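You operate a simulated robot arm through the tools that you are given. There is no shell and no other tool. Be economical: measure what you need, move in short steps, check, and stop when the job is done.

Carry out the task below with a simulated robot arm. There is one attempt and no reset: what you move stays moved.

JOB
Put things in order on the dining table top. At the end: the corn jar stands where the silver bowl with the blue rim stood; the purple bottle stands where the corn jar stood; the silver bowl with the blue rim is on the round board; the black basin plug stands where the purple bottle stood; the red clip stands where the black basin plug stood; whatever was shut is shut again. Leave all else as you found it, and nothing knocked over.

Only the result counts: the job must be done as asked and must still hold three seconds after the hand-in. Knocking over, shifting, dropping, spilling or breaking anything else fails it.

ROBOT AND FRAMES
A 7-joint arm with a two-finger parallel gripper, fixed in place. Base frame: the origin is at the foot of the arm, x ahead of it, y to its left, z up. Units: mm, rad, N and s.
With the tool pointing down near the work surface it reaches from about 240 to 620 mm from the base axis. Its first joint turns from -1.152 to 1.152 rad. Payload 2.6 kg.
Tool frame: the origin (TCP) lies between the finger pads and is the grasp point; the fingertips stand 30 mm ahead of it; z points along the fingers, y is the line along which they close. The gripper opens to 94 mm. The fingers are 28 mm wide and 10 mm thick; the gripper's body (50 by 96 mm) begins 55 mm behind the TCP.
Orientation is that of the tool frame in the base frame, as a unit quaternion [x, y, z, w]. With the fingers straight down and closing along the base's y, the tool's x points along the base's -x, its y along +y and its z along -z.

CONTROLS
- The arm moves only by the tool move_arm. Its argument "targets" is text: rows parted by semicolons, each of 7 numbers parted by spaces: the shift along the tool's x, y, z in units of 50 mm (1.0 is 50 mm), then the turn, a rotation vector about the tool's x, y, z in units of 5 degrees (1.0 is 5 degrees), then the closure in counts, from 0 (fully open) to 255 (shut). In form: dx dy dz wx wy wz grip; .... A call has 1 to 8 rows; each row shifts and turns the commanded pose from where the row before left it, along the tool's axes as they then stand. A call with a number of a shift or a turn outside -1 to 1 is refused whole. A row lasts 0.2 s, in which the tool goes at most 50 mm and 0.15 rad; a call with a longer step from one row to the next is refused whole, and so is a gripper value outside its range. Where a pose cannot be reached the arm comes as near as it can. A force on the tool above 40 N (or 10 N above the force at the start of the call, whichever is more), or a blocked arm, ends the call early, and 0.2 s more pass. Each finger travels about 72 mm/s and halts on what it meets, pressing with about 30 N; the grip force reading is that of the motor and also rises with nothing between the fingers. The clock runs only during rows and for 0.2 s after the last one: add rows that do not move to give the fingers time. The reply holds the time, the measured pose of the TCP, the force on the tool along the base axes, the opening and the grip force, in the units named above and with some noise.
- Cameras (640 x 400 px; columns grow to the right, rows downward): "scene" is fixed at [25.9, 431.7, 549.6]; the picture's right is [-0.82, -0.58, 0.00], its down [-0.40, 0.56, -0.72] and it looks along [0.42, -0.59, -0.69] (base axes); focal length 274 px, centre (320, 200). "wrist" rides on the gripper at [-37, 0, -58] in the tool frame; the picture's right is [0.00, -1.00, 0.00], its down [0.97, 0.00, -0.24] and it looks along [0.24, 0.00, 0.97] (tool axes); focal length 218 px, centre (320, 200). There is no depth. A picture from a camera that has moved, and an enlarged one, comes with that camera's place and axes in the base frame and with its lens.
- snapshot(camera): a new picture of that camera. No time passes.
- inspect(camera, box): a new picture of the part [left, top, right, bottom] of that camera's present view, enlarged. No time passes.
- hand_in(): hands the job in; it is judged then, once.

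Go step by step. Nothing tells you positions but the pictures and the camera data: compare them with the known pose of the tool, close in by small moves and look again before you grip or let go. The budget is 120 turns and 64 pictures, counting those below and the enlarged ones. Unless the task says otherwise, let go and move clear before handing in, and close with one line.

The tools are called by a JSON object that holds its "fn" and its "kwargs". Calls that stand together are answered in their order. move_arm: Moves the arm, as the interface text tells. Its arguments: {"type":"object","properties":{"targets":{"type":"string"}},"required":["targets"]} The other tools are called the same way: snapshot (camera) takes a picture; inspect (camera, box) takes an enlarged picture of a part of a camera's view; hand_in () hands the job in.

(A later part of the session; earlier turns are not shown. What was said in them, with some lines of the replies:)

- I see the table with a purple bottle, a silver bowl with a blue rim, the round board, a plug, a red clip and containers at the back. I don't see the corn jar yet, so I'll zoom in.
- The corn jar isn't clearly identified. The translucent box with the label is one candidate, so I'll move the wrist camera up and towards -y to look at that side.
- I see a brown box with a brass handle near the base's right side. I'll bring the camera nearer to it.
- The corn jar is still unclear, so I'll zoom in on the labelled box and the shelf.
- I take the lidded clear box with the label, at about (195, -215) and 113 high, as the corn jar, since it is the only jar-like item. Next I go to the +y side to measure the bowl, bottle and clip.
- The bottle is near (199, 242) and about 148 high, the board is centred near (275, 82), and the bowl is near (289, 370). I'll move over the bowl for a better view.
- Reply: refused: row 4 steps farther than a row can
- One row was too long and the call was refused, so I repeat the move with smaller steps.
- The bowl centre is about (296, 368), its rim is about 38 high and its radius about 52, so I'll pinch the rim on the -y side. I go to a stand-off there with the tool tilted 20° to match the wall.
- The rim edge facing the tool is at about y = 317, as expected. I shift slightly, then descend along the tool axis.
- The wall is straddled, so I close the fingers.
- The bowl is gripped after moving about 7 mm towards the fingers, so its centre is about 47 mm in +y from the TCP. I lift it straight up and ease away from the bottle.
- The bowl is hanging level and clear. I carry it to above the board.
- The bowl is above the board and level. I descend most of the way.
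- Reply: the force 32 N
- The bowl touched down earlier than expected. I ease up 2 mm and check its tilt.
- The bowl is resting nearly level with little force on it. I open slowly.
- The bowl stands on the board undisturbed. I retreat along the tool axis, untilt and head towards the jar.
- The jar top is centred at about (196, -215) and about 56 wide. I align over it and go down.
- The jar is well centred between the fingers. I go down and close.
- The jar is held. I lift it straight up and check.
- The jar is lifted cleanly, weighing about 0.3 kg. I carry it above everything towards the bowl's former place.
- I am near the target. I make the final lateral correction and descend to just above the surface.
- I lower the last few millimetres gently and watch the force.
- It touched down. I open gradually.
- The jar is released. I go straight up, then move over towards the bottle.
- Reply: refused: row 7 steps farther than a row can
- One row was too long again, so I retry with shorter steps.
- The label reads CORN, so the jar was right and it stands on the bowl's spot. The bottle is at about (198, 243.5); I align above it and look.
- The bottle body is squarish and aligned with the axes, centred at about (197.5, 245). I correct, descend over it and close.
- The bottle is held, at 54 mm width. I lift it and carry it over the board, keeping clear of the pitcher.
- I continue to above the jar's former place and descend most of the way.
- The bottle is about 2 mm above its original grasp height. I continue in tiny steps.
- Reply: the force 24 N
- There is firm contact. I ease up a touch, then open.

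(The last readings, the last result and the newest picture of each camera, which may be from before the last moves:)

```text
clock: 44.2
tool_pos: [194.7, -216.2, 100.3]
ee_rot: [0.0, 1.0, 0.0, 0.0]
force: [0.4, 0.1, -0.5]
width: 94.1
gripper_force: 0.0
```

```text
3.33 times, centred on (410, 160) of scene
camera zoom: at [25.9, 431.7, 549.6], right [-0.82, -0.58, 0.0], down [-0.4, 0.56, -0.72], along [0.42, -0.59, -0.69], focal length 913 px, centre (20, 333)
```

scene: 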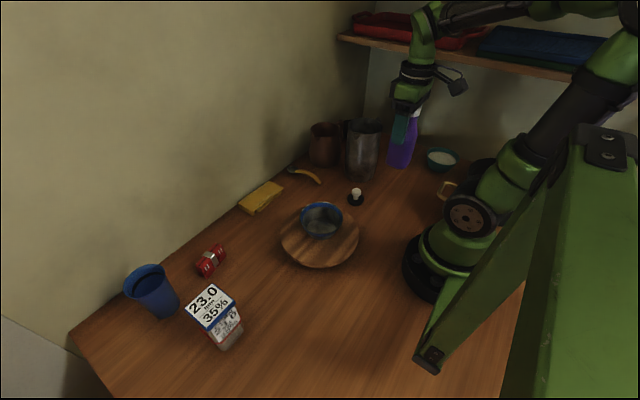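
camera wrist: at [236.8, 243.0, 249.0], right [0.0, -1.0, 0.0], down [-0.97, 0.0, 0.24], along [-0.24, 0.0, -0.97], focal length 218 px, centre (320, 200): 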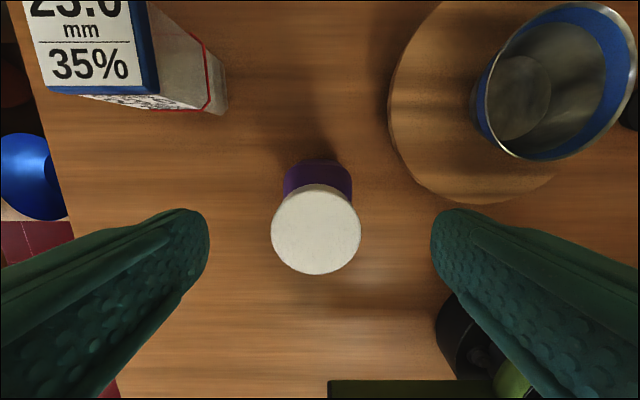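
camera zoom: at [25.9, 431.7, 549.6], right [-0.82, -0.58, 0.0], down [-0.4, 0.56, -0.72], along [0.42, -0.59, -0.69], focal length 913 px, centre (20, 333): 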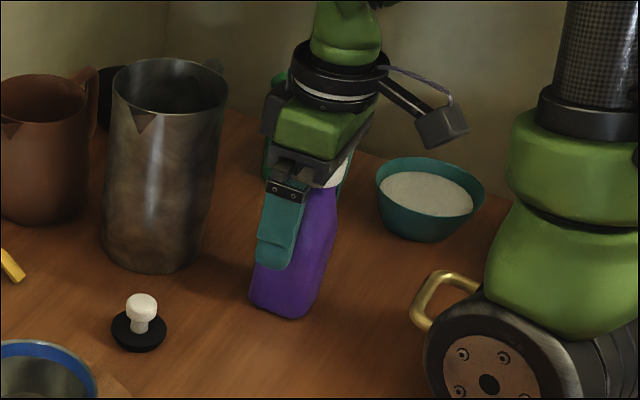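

The bottle stands on the jar's former spot. I rise and move over the plug.

{"fn": "move_arm", "kwargs": {"targets": "0 0 -0.7 0 0 0 0;0 0 -0.8 0 0 0 0;0 0 -0.8 0 0 0 50;0 0.8 0 0 0 0 100;-0.3 0.8 0 0 0 0 120;-0.7 0.6 0 0 0 0 120;-0.7 0.2 0 0 0 0 120;0 0 0.8 0 0 0 120"}}

{"fn": "snapshot", "kwargs": {"camera": "wrist"}}

{"fn": "inspect", "kwargs": {"camera": "scene", "box": [320, 100, 460, 220]}}

```text
clock: 46.0
tool_pos: [281.5, -97.0, 175.3]
ee_rot: [0.0, 1.0, 0.0, 0.0]
force: [-0.9, -0.4, -0.8]
width: 49.7
gripper_force: 0.0
```

```text
21 pictures are left
camera wrist: at [318.3, -97.4, 233.9], right [0.0, -1.0, 0.0], down [-0.97, 0.0, 0.24], along [-0.24, 0.0, -0.97], focal length 218 px, centre (320, 200)
```

wrist: 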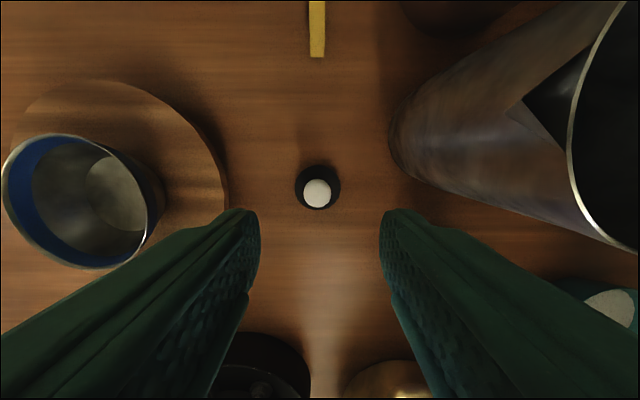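

```text
3.33 times, centred on (390, 160) of scene
camera zoom: at [25.9, 431.7, 549.6], right [-0.82, -0.58, 0.0], down [-0.4, 0.56, -0.72], along [0.42, -0.59, -0.69], focal length 913 px, centre (87, 333)
```

zoom: 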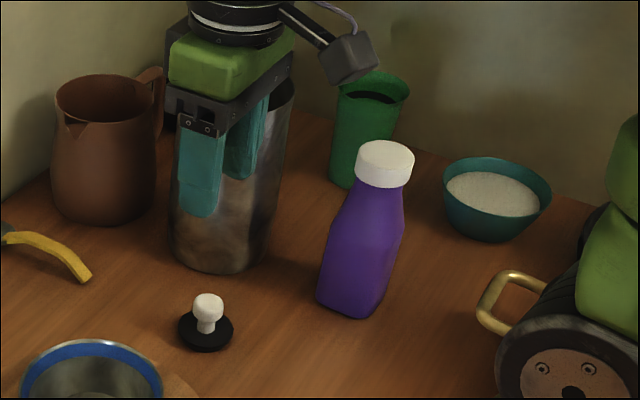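

The plug is at about (276, -95) and its knob top about 38 high. I descend over the knob and close.

{"fn": "move_arm", "kwargs": {"targets": "0.11 0.04 0 0 0 0 120;0 0 0.8 0 0 0 120;0 0 0.8 0 0 0 120;0 0 0.7 0 0 0 120;0 0 0.33 0 0 0 120;0 0 0 0 0 0 150;0 0 0 0 0 0 180;0 0 0 0 0 0 255"}}

{"fn": "move_arm", "kwargs": {"targets": "0 0 0 0 0 0 255;0 0 0 0 0 0 255"}}

{"fn": "inspect", "kwargs": {"camera": "scene", "box": [300, 120, 440, 220]}}

```text
clock: 47.8
tool_pos: [275.3, -96.1, 44.9]
ee_rot: [-0.001, 1.0, 0.0, 0.0]
force: [-0.5, 0.0, -0.1]
width: 24.3
gripper_force: 29.7
```

```text
clock: 48.4
tool_pos: [275.2, -96.5, 44.9]
ee_rot: [0.0, 1.0, 0.0, -0.001]
force: [-0.3, 0.6, -0.7]
width: 24.2
gripper_force: 29.4
```

```text
4.00 times, centred on (370, 170) of scene
camera zoom: at [25.9, 431.7, 549.6], right [-0.82, -0.58, 0.0], down [-0.4, 0.56, -0.72], along [0.42, -0.59, -0.69], focal length 1096 px, centre (120, 320)
```

zoom: 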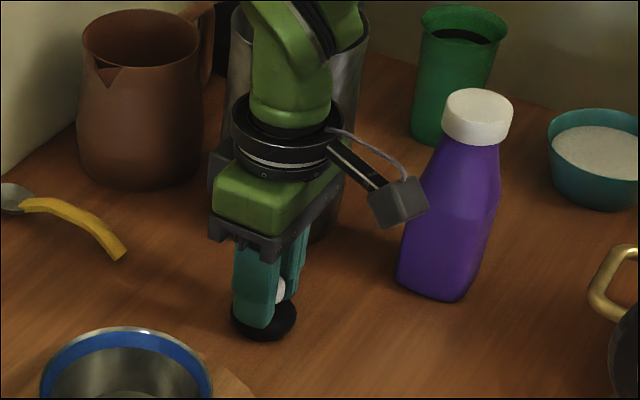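

The plug knob is gripped. I lift and carry it to the bottle's former place.

{"fn": "move_arm", "kwargs": {"targets": "0 0 -0.2 0 0 0 255;0 0 -0.8 0 0 0 255;0 0 -0.8 0 0 0 255;0 0 -0.8 0 0 0 255;0 0.9 0 0 0 0 255;0 0.9 0 0 0 0 255;0 0.9 0 0 0 0 255;0 0.9 0 0 0 0 255"}}

{"fn": "move_arm", "kwargs": {"targets": "0 0.9 0 0 0 0 255;0 0.9 0 0 0 0 255;0.5 0.5 0 0 0 0 255;0.5 0.5 0 0 0 0 255;0.5 0.42 0 0 0 0 255;0 0 0 0 0 0 255"}}

```text
clock: 50.2
tool_pos: [274.4, 86.4, 173.0]
ee_rot: [0.0, 1.0, 0.0, 0.0]
force: [-0.2, -0.3, -0.3]
width: 24.3
gripper_force: 30.2
```

```text
clock: 51.6
tool_pos: [198.9, 247.7, 172.8]
ee_rot: [0.001, 1.0, 0.001, 0.0]
force: [-0.1, -0.1, -0.7]
width: 23.9
gripper_force: 30.2
```

I correct to (197, 245) and descend.

{"fn": "move_arm", "kwargs": {"targets": "0.03 -0.05 0 0 0 0 255;0 0 0.8 0 0 0 255;0 0 0.8 0 0 0 255;0 0 0.6 0 0 0 255;0 0 0.25 0 0 0 255;0 0 0 0 0 0 255"}}

{"fn": "inspect", "kwargs": {"camera": "scene", "box": [240, 220, 360, 340]}}

```text
clock: 53.0
tool_pos: [199.9, 243.7, 50.3]
ee_rot: [0.001, 1.0, 0.0, 0.0]
force: [-0.3, -0.5, -1.1]
width: 24.4
gripper_force: 29.9
```

```text
3.33 times, centred on (300, 280) of scene
camera zoom: at [25.9, 431.7, 549.6], right [-0.82, -0.58, 0.0], down [-0.4, 0.56, -0.72], along [0.42, -0.59, -0.69], focal length 913 px, centre (387, -67)
```

zoom: 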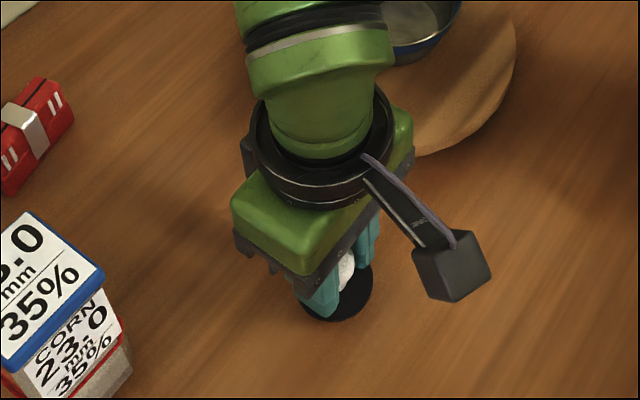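

{"fn": "move_arm", "kwargs": {"targets": "0.02 0.01 0.06 0 0 0 255;0 0 0.03 0 0 0 255;0 0 0 0 0 0 255"}}

```text
clock: 53.8
tool_pos: [198.7, 244.3, 45.6]
ee_rot: [0.001, 1.0, 0.0, 0.0]
force: [-0.2, 0.3, -0.1]
width: 24.3
gripper_force: 29.9
```

{"fn": "move_arm", "kwargs": {"targets": "0 0 0.025 0 0 0 255;0 0 0 0 0 0 255"}}

```text
clock: 54.4
tool_pos: [199.9, 243.5, 45.0]
ee_rot: [-0.001, 1.0, 0.0, 0.0]
force: [-0.2, 0.7, 0.4]
width: 24.2
gripper_force: 29.9
```

By commanded distances about 1.7 mm remain, so I lower a bit more.

{"fn": "move_arm", "kwargs": {"targets": "0.02 0.01 0.02 0 0 0 255;0 0 0.01 0 0 0 255;0 0 0 0 0 0 255"}}

```text
clock: 55.2
tool_pos: [197.3, 245.4, 44.1]
ee_rot: [0.0, 1.0, 0.001, 0.0]
force: [0.2, -0.6, -0.2]
width: 24.2
gripper_force: 29.9
```

{"fn": "move_arm", "kwargs": {"targets": "0 0 0.01 0 0 0 255;0 0 0 0 0 0 200;0 0 0 0 0 0 170;0 0 0 0 0 0 140;0 0 0 0 0 0 120;0 0 0 0 0 0 120"}}

{"fn": "move_arm", "kwargs": {"targets": "0 0 -0.4 0 0 0 120;0 0 -0.8 0 0 0 120;0 0 -0.8 0 0 0 120;0 0 -0.8 0 0 0 120"}}

{"fn": "snapshot", "kwargs": {"camera": "scene"}}

```text
clock: 56.6
tool_pos: [196.7, 246.0, 44.3]
ee_rot: [-0.001, 1.0, 0.001, 0.0]
force: [0.0, 0.0, -0.1]
width: 49.8
gripper_force: 0.0
```

```text
clock: 57.6
tool_pos: [196.8, 244.9, 184.6]
ee_rot: [0.0, 1.0, 0.001, 0.0]
force: [-0.2, 0.1, 0.6]
width: 49.8
gripper_force: 0.0
```

```text
17 pictures are left
```

scene: 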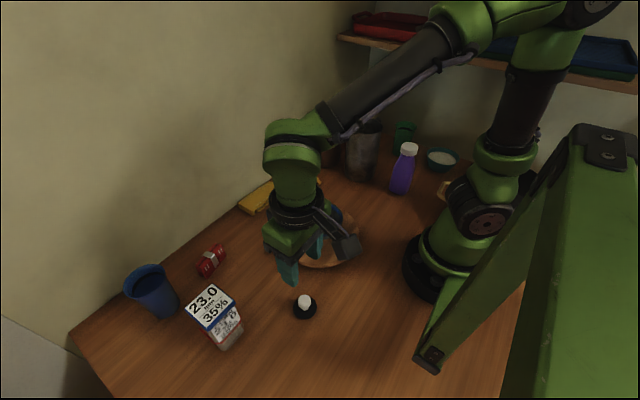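

The plug stands in place. I move over the red clip, then turn the tool about 74° to grip across its narrow side.

{"fn": "move_arm", "kwargs": {"targets": "-0.81 0.1 0 0 0 0 120;-0.81 0.1 0 0 0 0 120;-0.81 0.1 0 0 0 0 120;-0.81 0.1 0 0 0 0 120;-0.81 0.1 0 0 0 0 120;-0.7 0.14 0 0 0 0 120;0 0 0 0 0 0 120"}}

{"fn": "move_arm", "kwargs": {"targets": "0 0 0 0 0 1 120;0 0 0 0 0 1 120;0 0 0 0 0 1 120;0 0 0 0 0 1 120;0 0 0 0 0 1 120;0 0 0 0 0 1 120;0 0 0 0 0 1 120;0 0 0 0 0 1 120"}}

{"fn": "move_arm", "kwargs": {"targets": "0 0 0 0 0 1 120;0 0 0 0 0 1 120;0 0 0 0 0 1 120;0 0 0 0 0 1 120;0 0 0 0 0 1 120;0 0 0 0 0 1 120;0 0 0 0 0 0.8 120;0 0 0 0 0 0 120"}}

{"fn": "snapshot", "kwargs": {"camera": "wrist"}}

{"fn": "inspect", "kwargs": {"camera": "scene", "box": [120, 200, 300, 340]}}

```text
clock: 59.2
tool_pos: [435.3, 278.2, 183.5]
ee_rot: [0.0, 1.0, 0.0, 0.0]
force: [-0.4, -0.8, -0.1]
width: 49.8
gripper_force: 0.0
```

```text
clock: 61.0
tool_pos: [435.0, 276.0, 182.6]
ee_rot: [0.343, 0.939, 0.0, 0.001]
force: [-0.3, -0.1, -0.1]
width: 49.9
gripper_force: 0.0
```

```text
clock: 62.8
tool_pos: [434.6, 277.1, 183.3]
ee_rot: [0.603, 0.798, -0.001, 0.0]
force: [-0.5, 0.3, 1.2]
width: 49.5
gripper_force: 0.0
```

```text
16 pictures are left
camera wrist: at [445.4, 241.1, 241.4], right [-0.96, -0.27, 0.0], down [-0.27, 0.93, 0.24], along [-0.07, 0.23, -0.97], focal length 218 px, centre (320, 200)
```

wrist: 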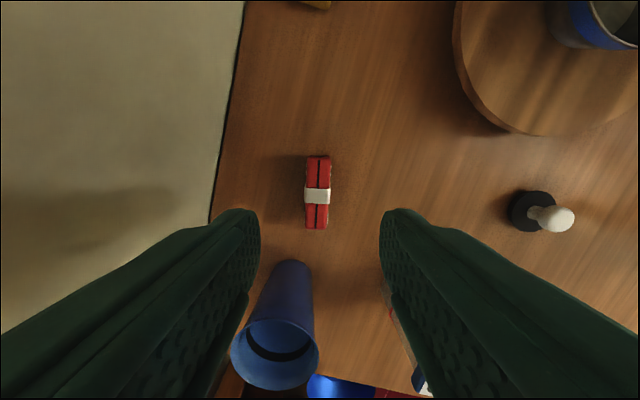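

```text
2.86 times, centred on (210, 270) of scene
camera zoom: at [25.9, 431.7, 549.6], right [-0.82, -0.58, 0.0], down [-0.4, 0.56, -0.72], along [0.42, -0.59, -0.69], focal length 782 px, centre (634, 0)
```

zoom: 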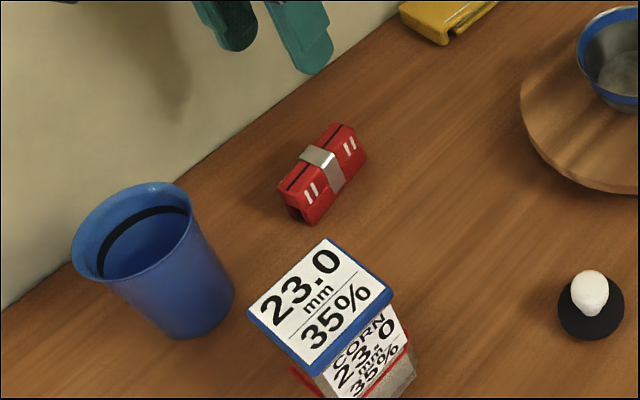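

The tool's yaw matches the clip, which is at about (435, 284) and 33 high. I correct, descend partway and look.

{"fn": "move_arm", "kwargs": {"targets": "0.13 0.046 0 0 0 0 120;0 0 0.8 0 0 0 120;0 0 0.8 0 0 0 120;0 0 0.5 0 0 0 120;0 0 0 0 0 0 120"}}

{"fn": "snapshot", "kwargs": {"camera": "wrist"}}

{"fn": "inspect", "kwargs": {"camera": "scene", "box": [140, 200, 280, 310]}}

```text
clock: 64.0
tool_pos: [433.8, 281.9, 79.7]
ee_rot: [0.602, 0.798, 0.0, 0.0]
force: [-0.4, -0.9, 0.0]
width: 49.5
gripper_force: 0.1
```

```text
14 pictures are left
camera wrist: at [444.6, 246.5, 136.0], right [-0.96, -0.28, 0.0], down [-0.27, 0.93, 0.24], along [-0.07, 0.23, -0.97], focal length 218 px, centre (320, 200)
```

wrist: 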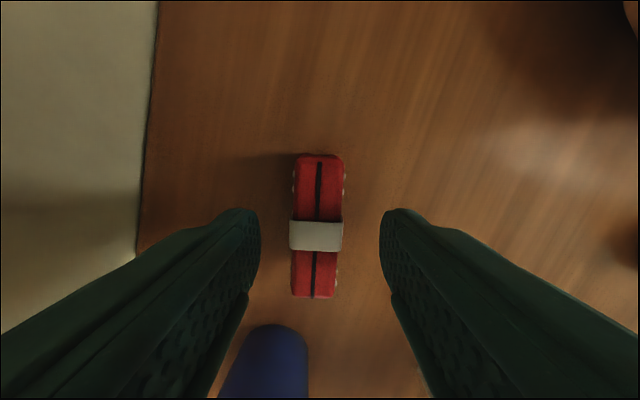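

```text
3.64 times, centred on (210, 255) of scene
camera zoom: at [25.9, 431.7, 549.6], right [-0.82, -0.58, 0.0], down [-0.4, 0.56, -0.72], along [0.42, -0.59, -0.69], focal length 996 px, centre (720, 0)
```

zoom: 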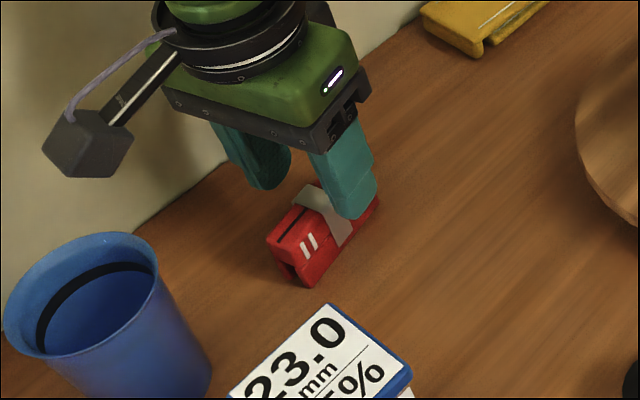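

The clip centre is at about (434, 287). I shift 5.5 mm along it, descend and close.

{"fn": "move_arm", "kwargs": {"targets": "0.11 0.03 0 0 0 0 120;0 0 0.4 0 0 0 120;0 0 0.42 0 0 0 120;0 0 0 0 0 0 150;0 0 0 0 0 0 180;0 0 0 0 0 0 255;0 0 0 0 0 0 255;0 0 0 0 0 0 255"}}

{"fn": "inspect", "kwargs": {"camera": "scene", "box": [140, 200, 280, 310]}}

```text
clock: 65.8
tool_pos: [434.6, 289.4, 35.0]
ee_rot: [0.601, 0.799, 0.001, 0.0]
force: [-0.1, -0.6, 0.1]
width: 25.3
gripper_force: 30.2
```

```text
3.64 times, centred on (210, 255) of scene
camera zoom: at [25.9, 431.7, 549.6], right [-0.82, -0.58, 0.0], down [-0.4, 0.56, -0.72], along [0.42, -0.59, -0.69], focal length 996 px, centre (720, 0)
```

zoom: 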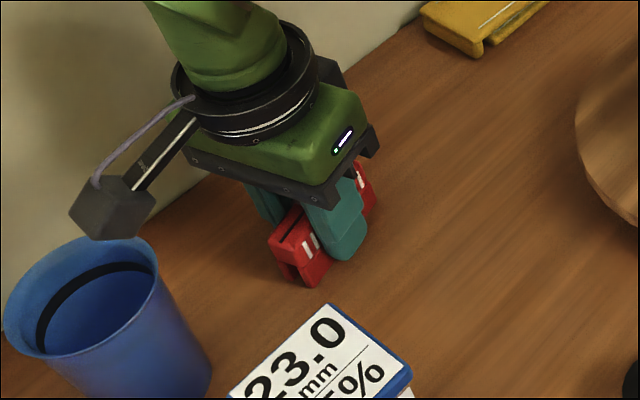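

The clip is held. I lift 130 mm and carry it in a straight line to the plug's former place.

{"fn": "move_arm", "kwargs": {"targets": "0 0 -0.2 0 0 0 255;0 0 -0.8 0 0 0 255;0 0 -0.8 0 0 0 255;0 0 -0.8 0 0 0 255;-0.723 -0.572 0 0 0 0 255;-0.723 -0.572 0 0 0 0 255;-0.723 -0.572 0 0 0 0 255;-0.723 -0.572 0 0 0 0 255"}}

{"fn": "move_arm", "kwargs": {"targets": "-0.723 -0.572 0 0 0 0 255;-0.723 -0.572 0 0 0 0 255;-0.723 -0.572 0 0 0 0 255;-0.723 -0.572 0 0 0 0 255;-0.723 -0.572 0 0 0 0 255;0 0 0 0 0 0 255"}}

{"fn": "inspect", "kwargs": {"camera": "scene", "box": [280, 80, 460, 220]}}

```text
clock: 67.6
tool_pos: [361.1, 119.2, 167.6]
ee_rot: [0.602, 0.798, 0.0, 0.001]
force: [0.2, -0.1, 0.2]
width: 25.3
gripper_force: 29.8
```

```text
clock: 69.0
tool_pos: [276.9, -91.8, 167.9]
ee_rot: [0.602, 0.799, 0.0, 0.0]
force: [-0.5, 0.4, -0.4]
width: 24.9
gripper_force: 30.0
```

```text
2.86 times, centred on (370, 150) of scene
camera zoom: at [25.9, 431.7, 549.6], right [-0.82, -0.58, 0.0], down [-0.4, 0.56, -0.72], along [0.42, -0.59, -0.69], focal length 782 px, centre (177, 343)
```

zoom: 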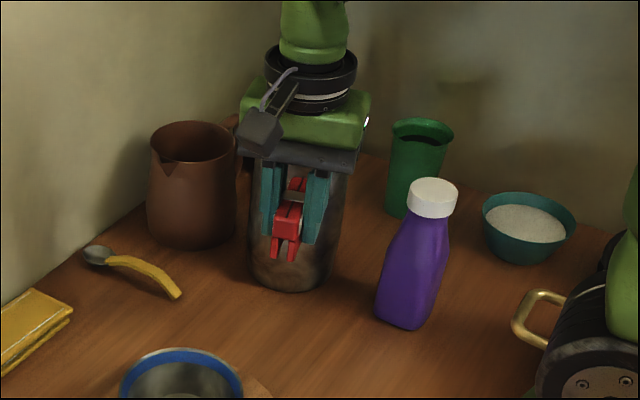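

I make a small correction and descend most of the way.

{"fn": "move_arm", "kwargs": {"targets": "-0.05 -0.02 0 0 0 0 255;0 0 0.8 0 0 0 255;0 0 0.8 0 0 0 255;0 0 0.7 0 0 0 255;0 0 0.2 0 0 0 255;0 0 0 0 0 0 255"}}

{"fn": "inspect", "kwargs": {"camera": "scene", "box": [280, 80, 460, 220]}}

```text
clock: 70.4
tool_pos: [277.1, -96.9, 41.7]
ee_rot: [0.601, 0.799, -0.001, 0.0]
force: [-0.2, -0.4, -0.4]
width: 25.2
gripper_force: 29.7
```

```text
2.86 times, centred on (370, 150) of scene
camera zoom: at [25.9, 431.7, 549.6], right [-0.82, -0.58, 0.0], down [-0.4, 0.56, -0.72], along [0.42, -0.59, -0.69], focal length 782 px, centre (177, 343)
```

zoom: 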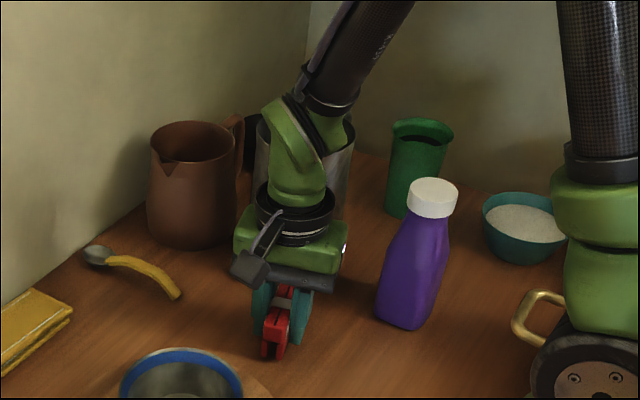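

I lower the last 5 mm gently.

{"fn": "move_arm", "kwargs": {"targets": "0 0 0.05 0 0 0 255;0 0 0.03 0 0 0 255;0 0 0 0 0 0 255"}}

{"fn": "move_arm", "kwargs": {"targets": "0 0 0.02 0 0 0 255;0 0 0 0 0 0 255"}}

```text
clock: 71.2
tool_pos: [277.6, -95.4, 38.3]
ee_rot: [0.601, 0.799, -0.001, 0.0]
force: [0.4, 0.1, 0.2]
width: 25.2
gripper_force: 30.2
```

```text
clock: 71.8
tool_pos: [276.9, -96.0, 38.1]
ee_rot: [0.602, 0.799, 0.0, -0.001]
force: [0.2, 0.2, -0.9]
width: 25.2
gripper_force: 30.3
```

{"fn": "move_arm", "kwargs": {"targets": "0 0 0.015 0 0 0 255;0 0 0 0 0 0 255"}}

```text
clock: 72.4
tool_pos: [276.7, -96.4, 37.7]
ee_rot: [0.602, 0.799, -0.001, -0.001]
force: [0.2, 0.7, -0.9]
width: 25.2
gripper_force: 29.5
```

There is no contact force yet, so I lower another millimetre.

{"fn": "move_arm", "kwargs": {"targets": "0 0 0.02 0 0 0 255;0 0 0 0 0 0 255"}}

```text
clock: 73.0
tool_pos: [276.1, -96.2, 36.2]
ee_rot: [0.602, 0.799, -0.001, 0.0]
force: [1.2, 0.4, -0.5]
width: 25.1
gripper_force: 30.2
```

{"fn": "move_arm", "kwargs": {"targets": "0 0 0.015 0 0 0 255;0 0 0 0 0 0 255"}}

{"fn": "inspect", "kwargs": {"camera": "scene", "box": [320, 160, 390, 220]}}

```text
clock: 73.6
tool_pos: [276.6, -97.1, 36.1]
ee_rot: [0.602, 0.799, 0.0, 0.0]
force: [-1.2, 1.7, 11.9]
width: 25.4
gripper_force: 30.2
```

```text
6.67 times, centred on (355, 190) of scene
camera zoom: at [25.8, 431.7, 549.6], right [-0.82, -0.58, 0.0], down [-0.4, 0.56, -0.72], along [0.42, -0.59, -0.69], focal length 1826 px, centre (87, 267)
```

zoom: 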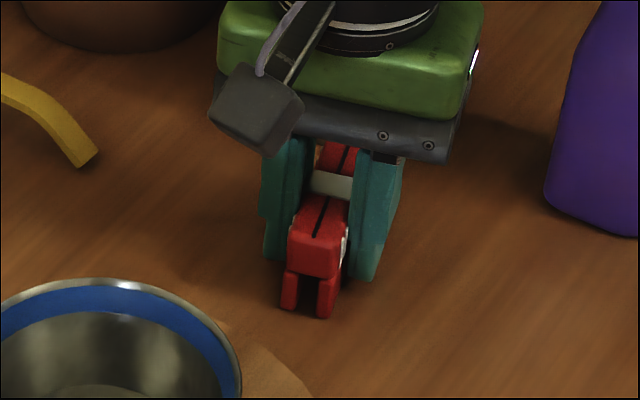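

There is contact at about 12 N. I ease up half a millimetre, open, then rise.

{"fn": "move_arm", "kwargs": {"targets": "0 0 -0.008 0 0 0 255;0 0 0 0 0 0 200;0 0 0 0 0 0 175;0 0 0 0 0 0 150;0 0 0 0 0 0 130;0 0 0 0 0 0 130"}}

{"fn": "move_arm", "kwargs": {"targets": "0 0 -0.4 0 0 0 130;0 0 -0.8 0 0 0 130;0 0 -0.8 0 0 0 130;0 0 -0.8 0 0 0 130;0 0 -0.9 0 0 0 130;0 0 -0.9 0 0 0 130;0 0 0 0 0 0 130"}}

{"fn": "snapshot", "kwargs": {"camera": "scene"}}

{"fn": "snapshot", "kwargs": {"camera": "wrist"}}

```text
clock: 75.0
tool_pos: [276.4, -97.3, 36.2]
ee_rot: [0.602, 0.798, 0.0, 0.0]
force: [-0.9, -0.3, 0.9]
width: 45.9
gripper_force: 0.1
```

```text
clock: 76.6
tool_pos: [278.0, -96.3, 264.5]
ee_rot: [0.602, 0.799, 0.0, 0.0]
force: [-0.1, 0.0, -0.2]
width: 46.1
gripper_force: 0.0
```

```text
8 pictures are left
```

scene: 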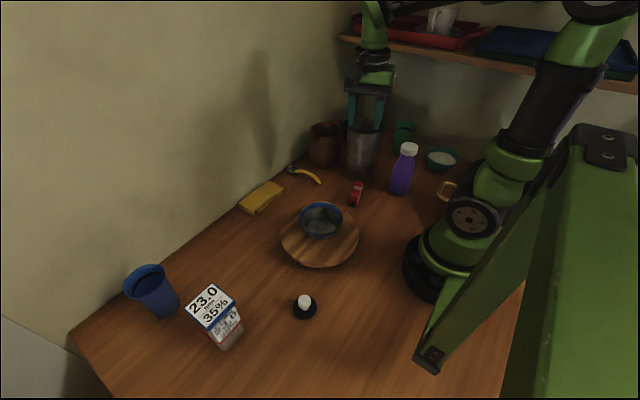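

```text
7 pictures are left
camera wrist: at [288.7, -132.5, 322.6], right [-0.96, -0.28, 0.0], down [-0.27, 0.93, 0.24], along [-0.07, 0.23, -0.97], focal length 218 px, centre (320, 200)
```

wrist: 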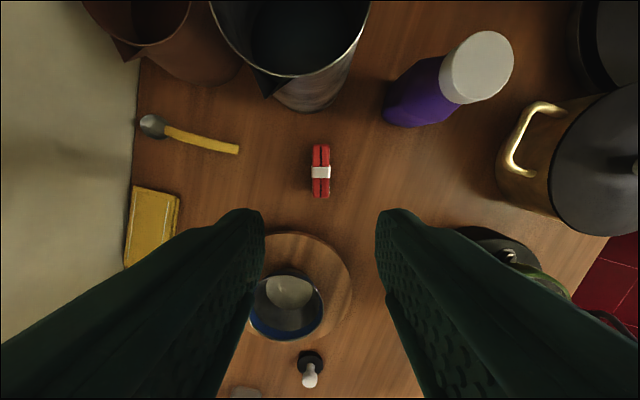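

Everything stands where asked: the bowl is on the board, and the jar, bottle, plug and clip are each in their new place. The gripper is clear, so I hand in.

{"fn": "hand_in", "kwargs": {}}

```text
The job is handed in.
```

The job is handed in. The bowl is on the round board, and the corn jar, purple bottle, basin plug and red clip each stand in their new place. I opened nothing and, going by the last pictures, knocked nothing over.
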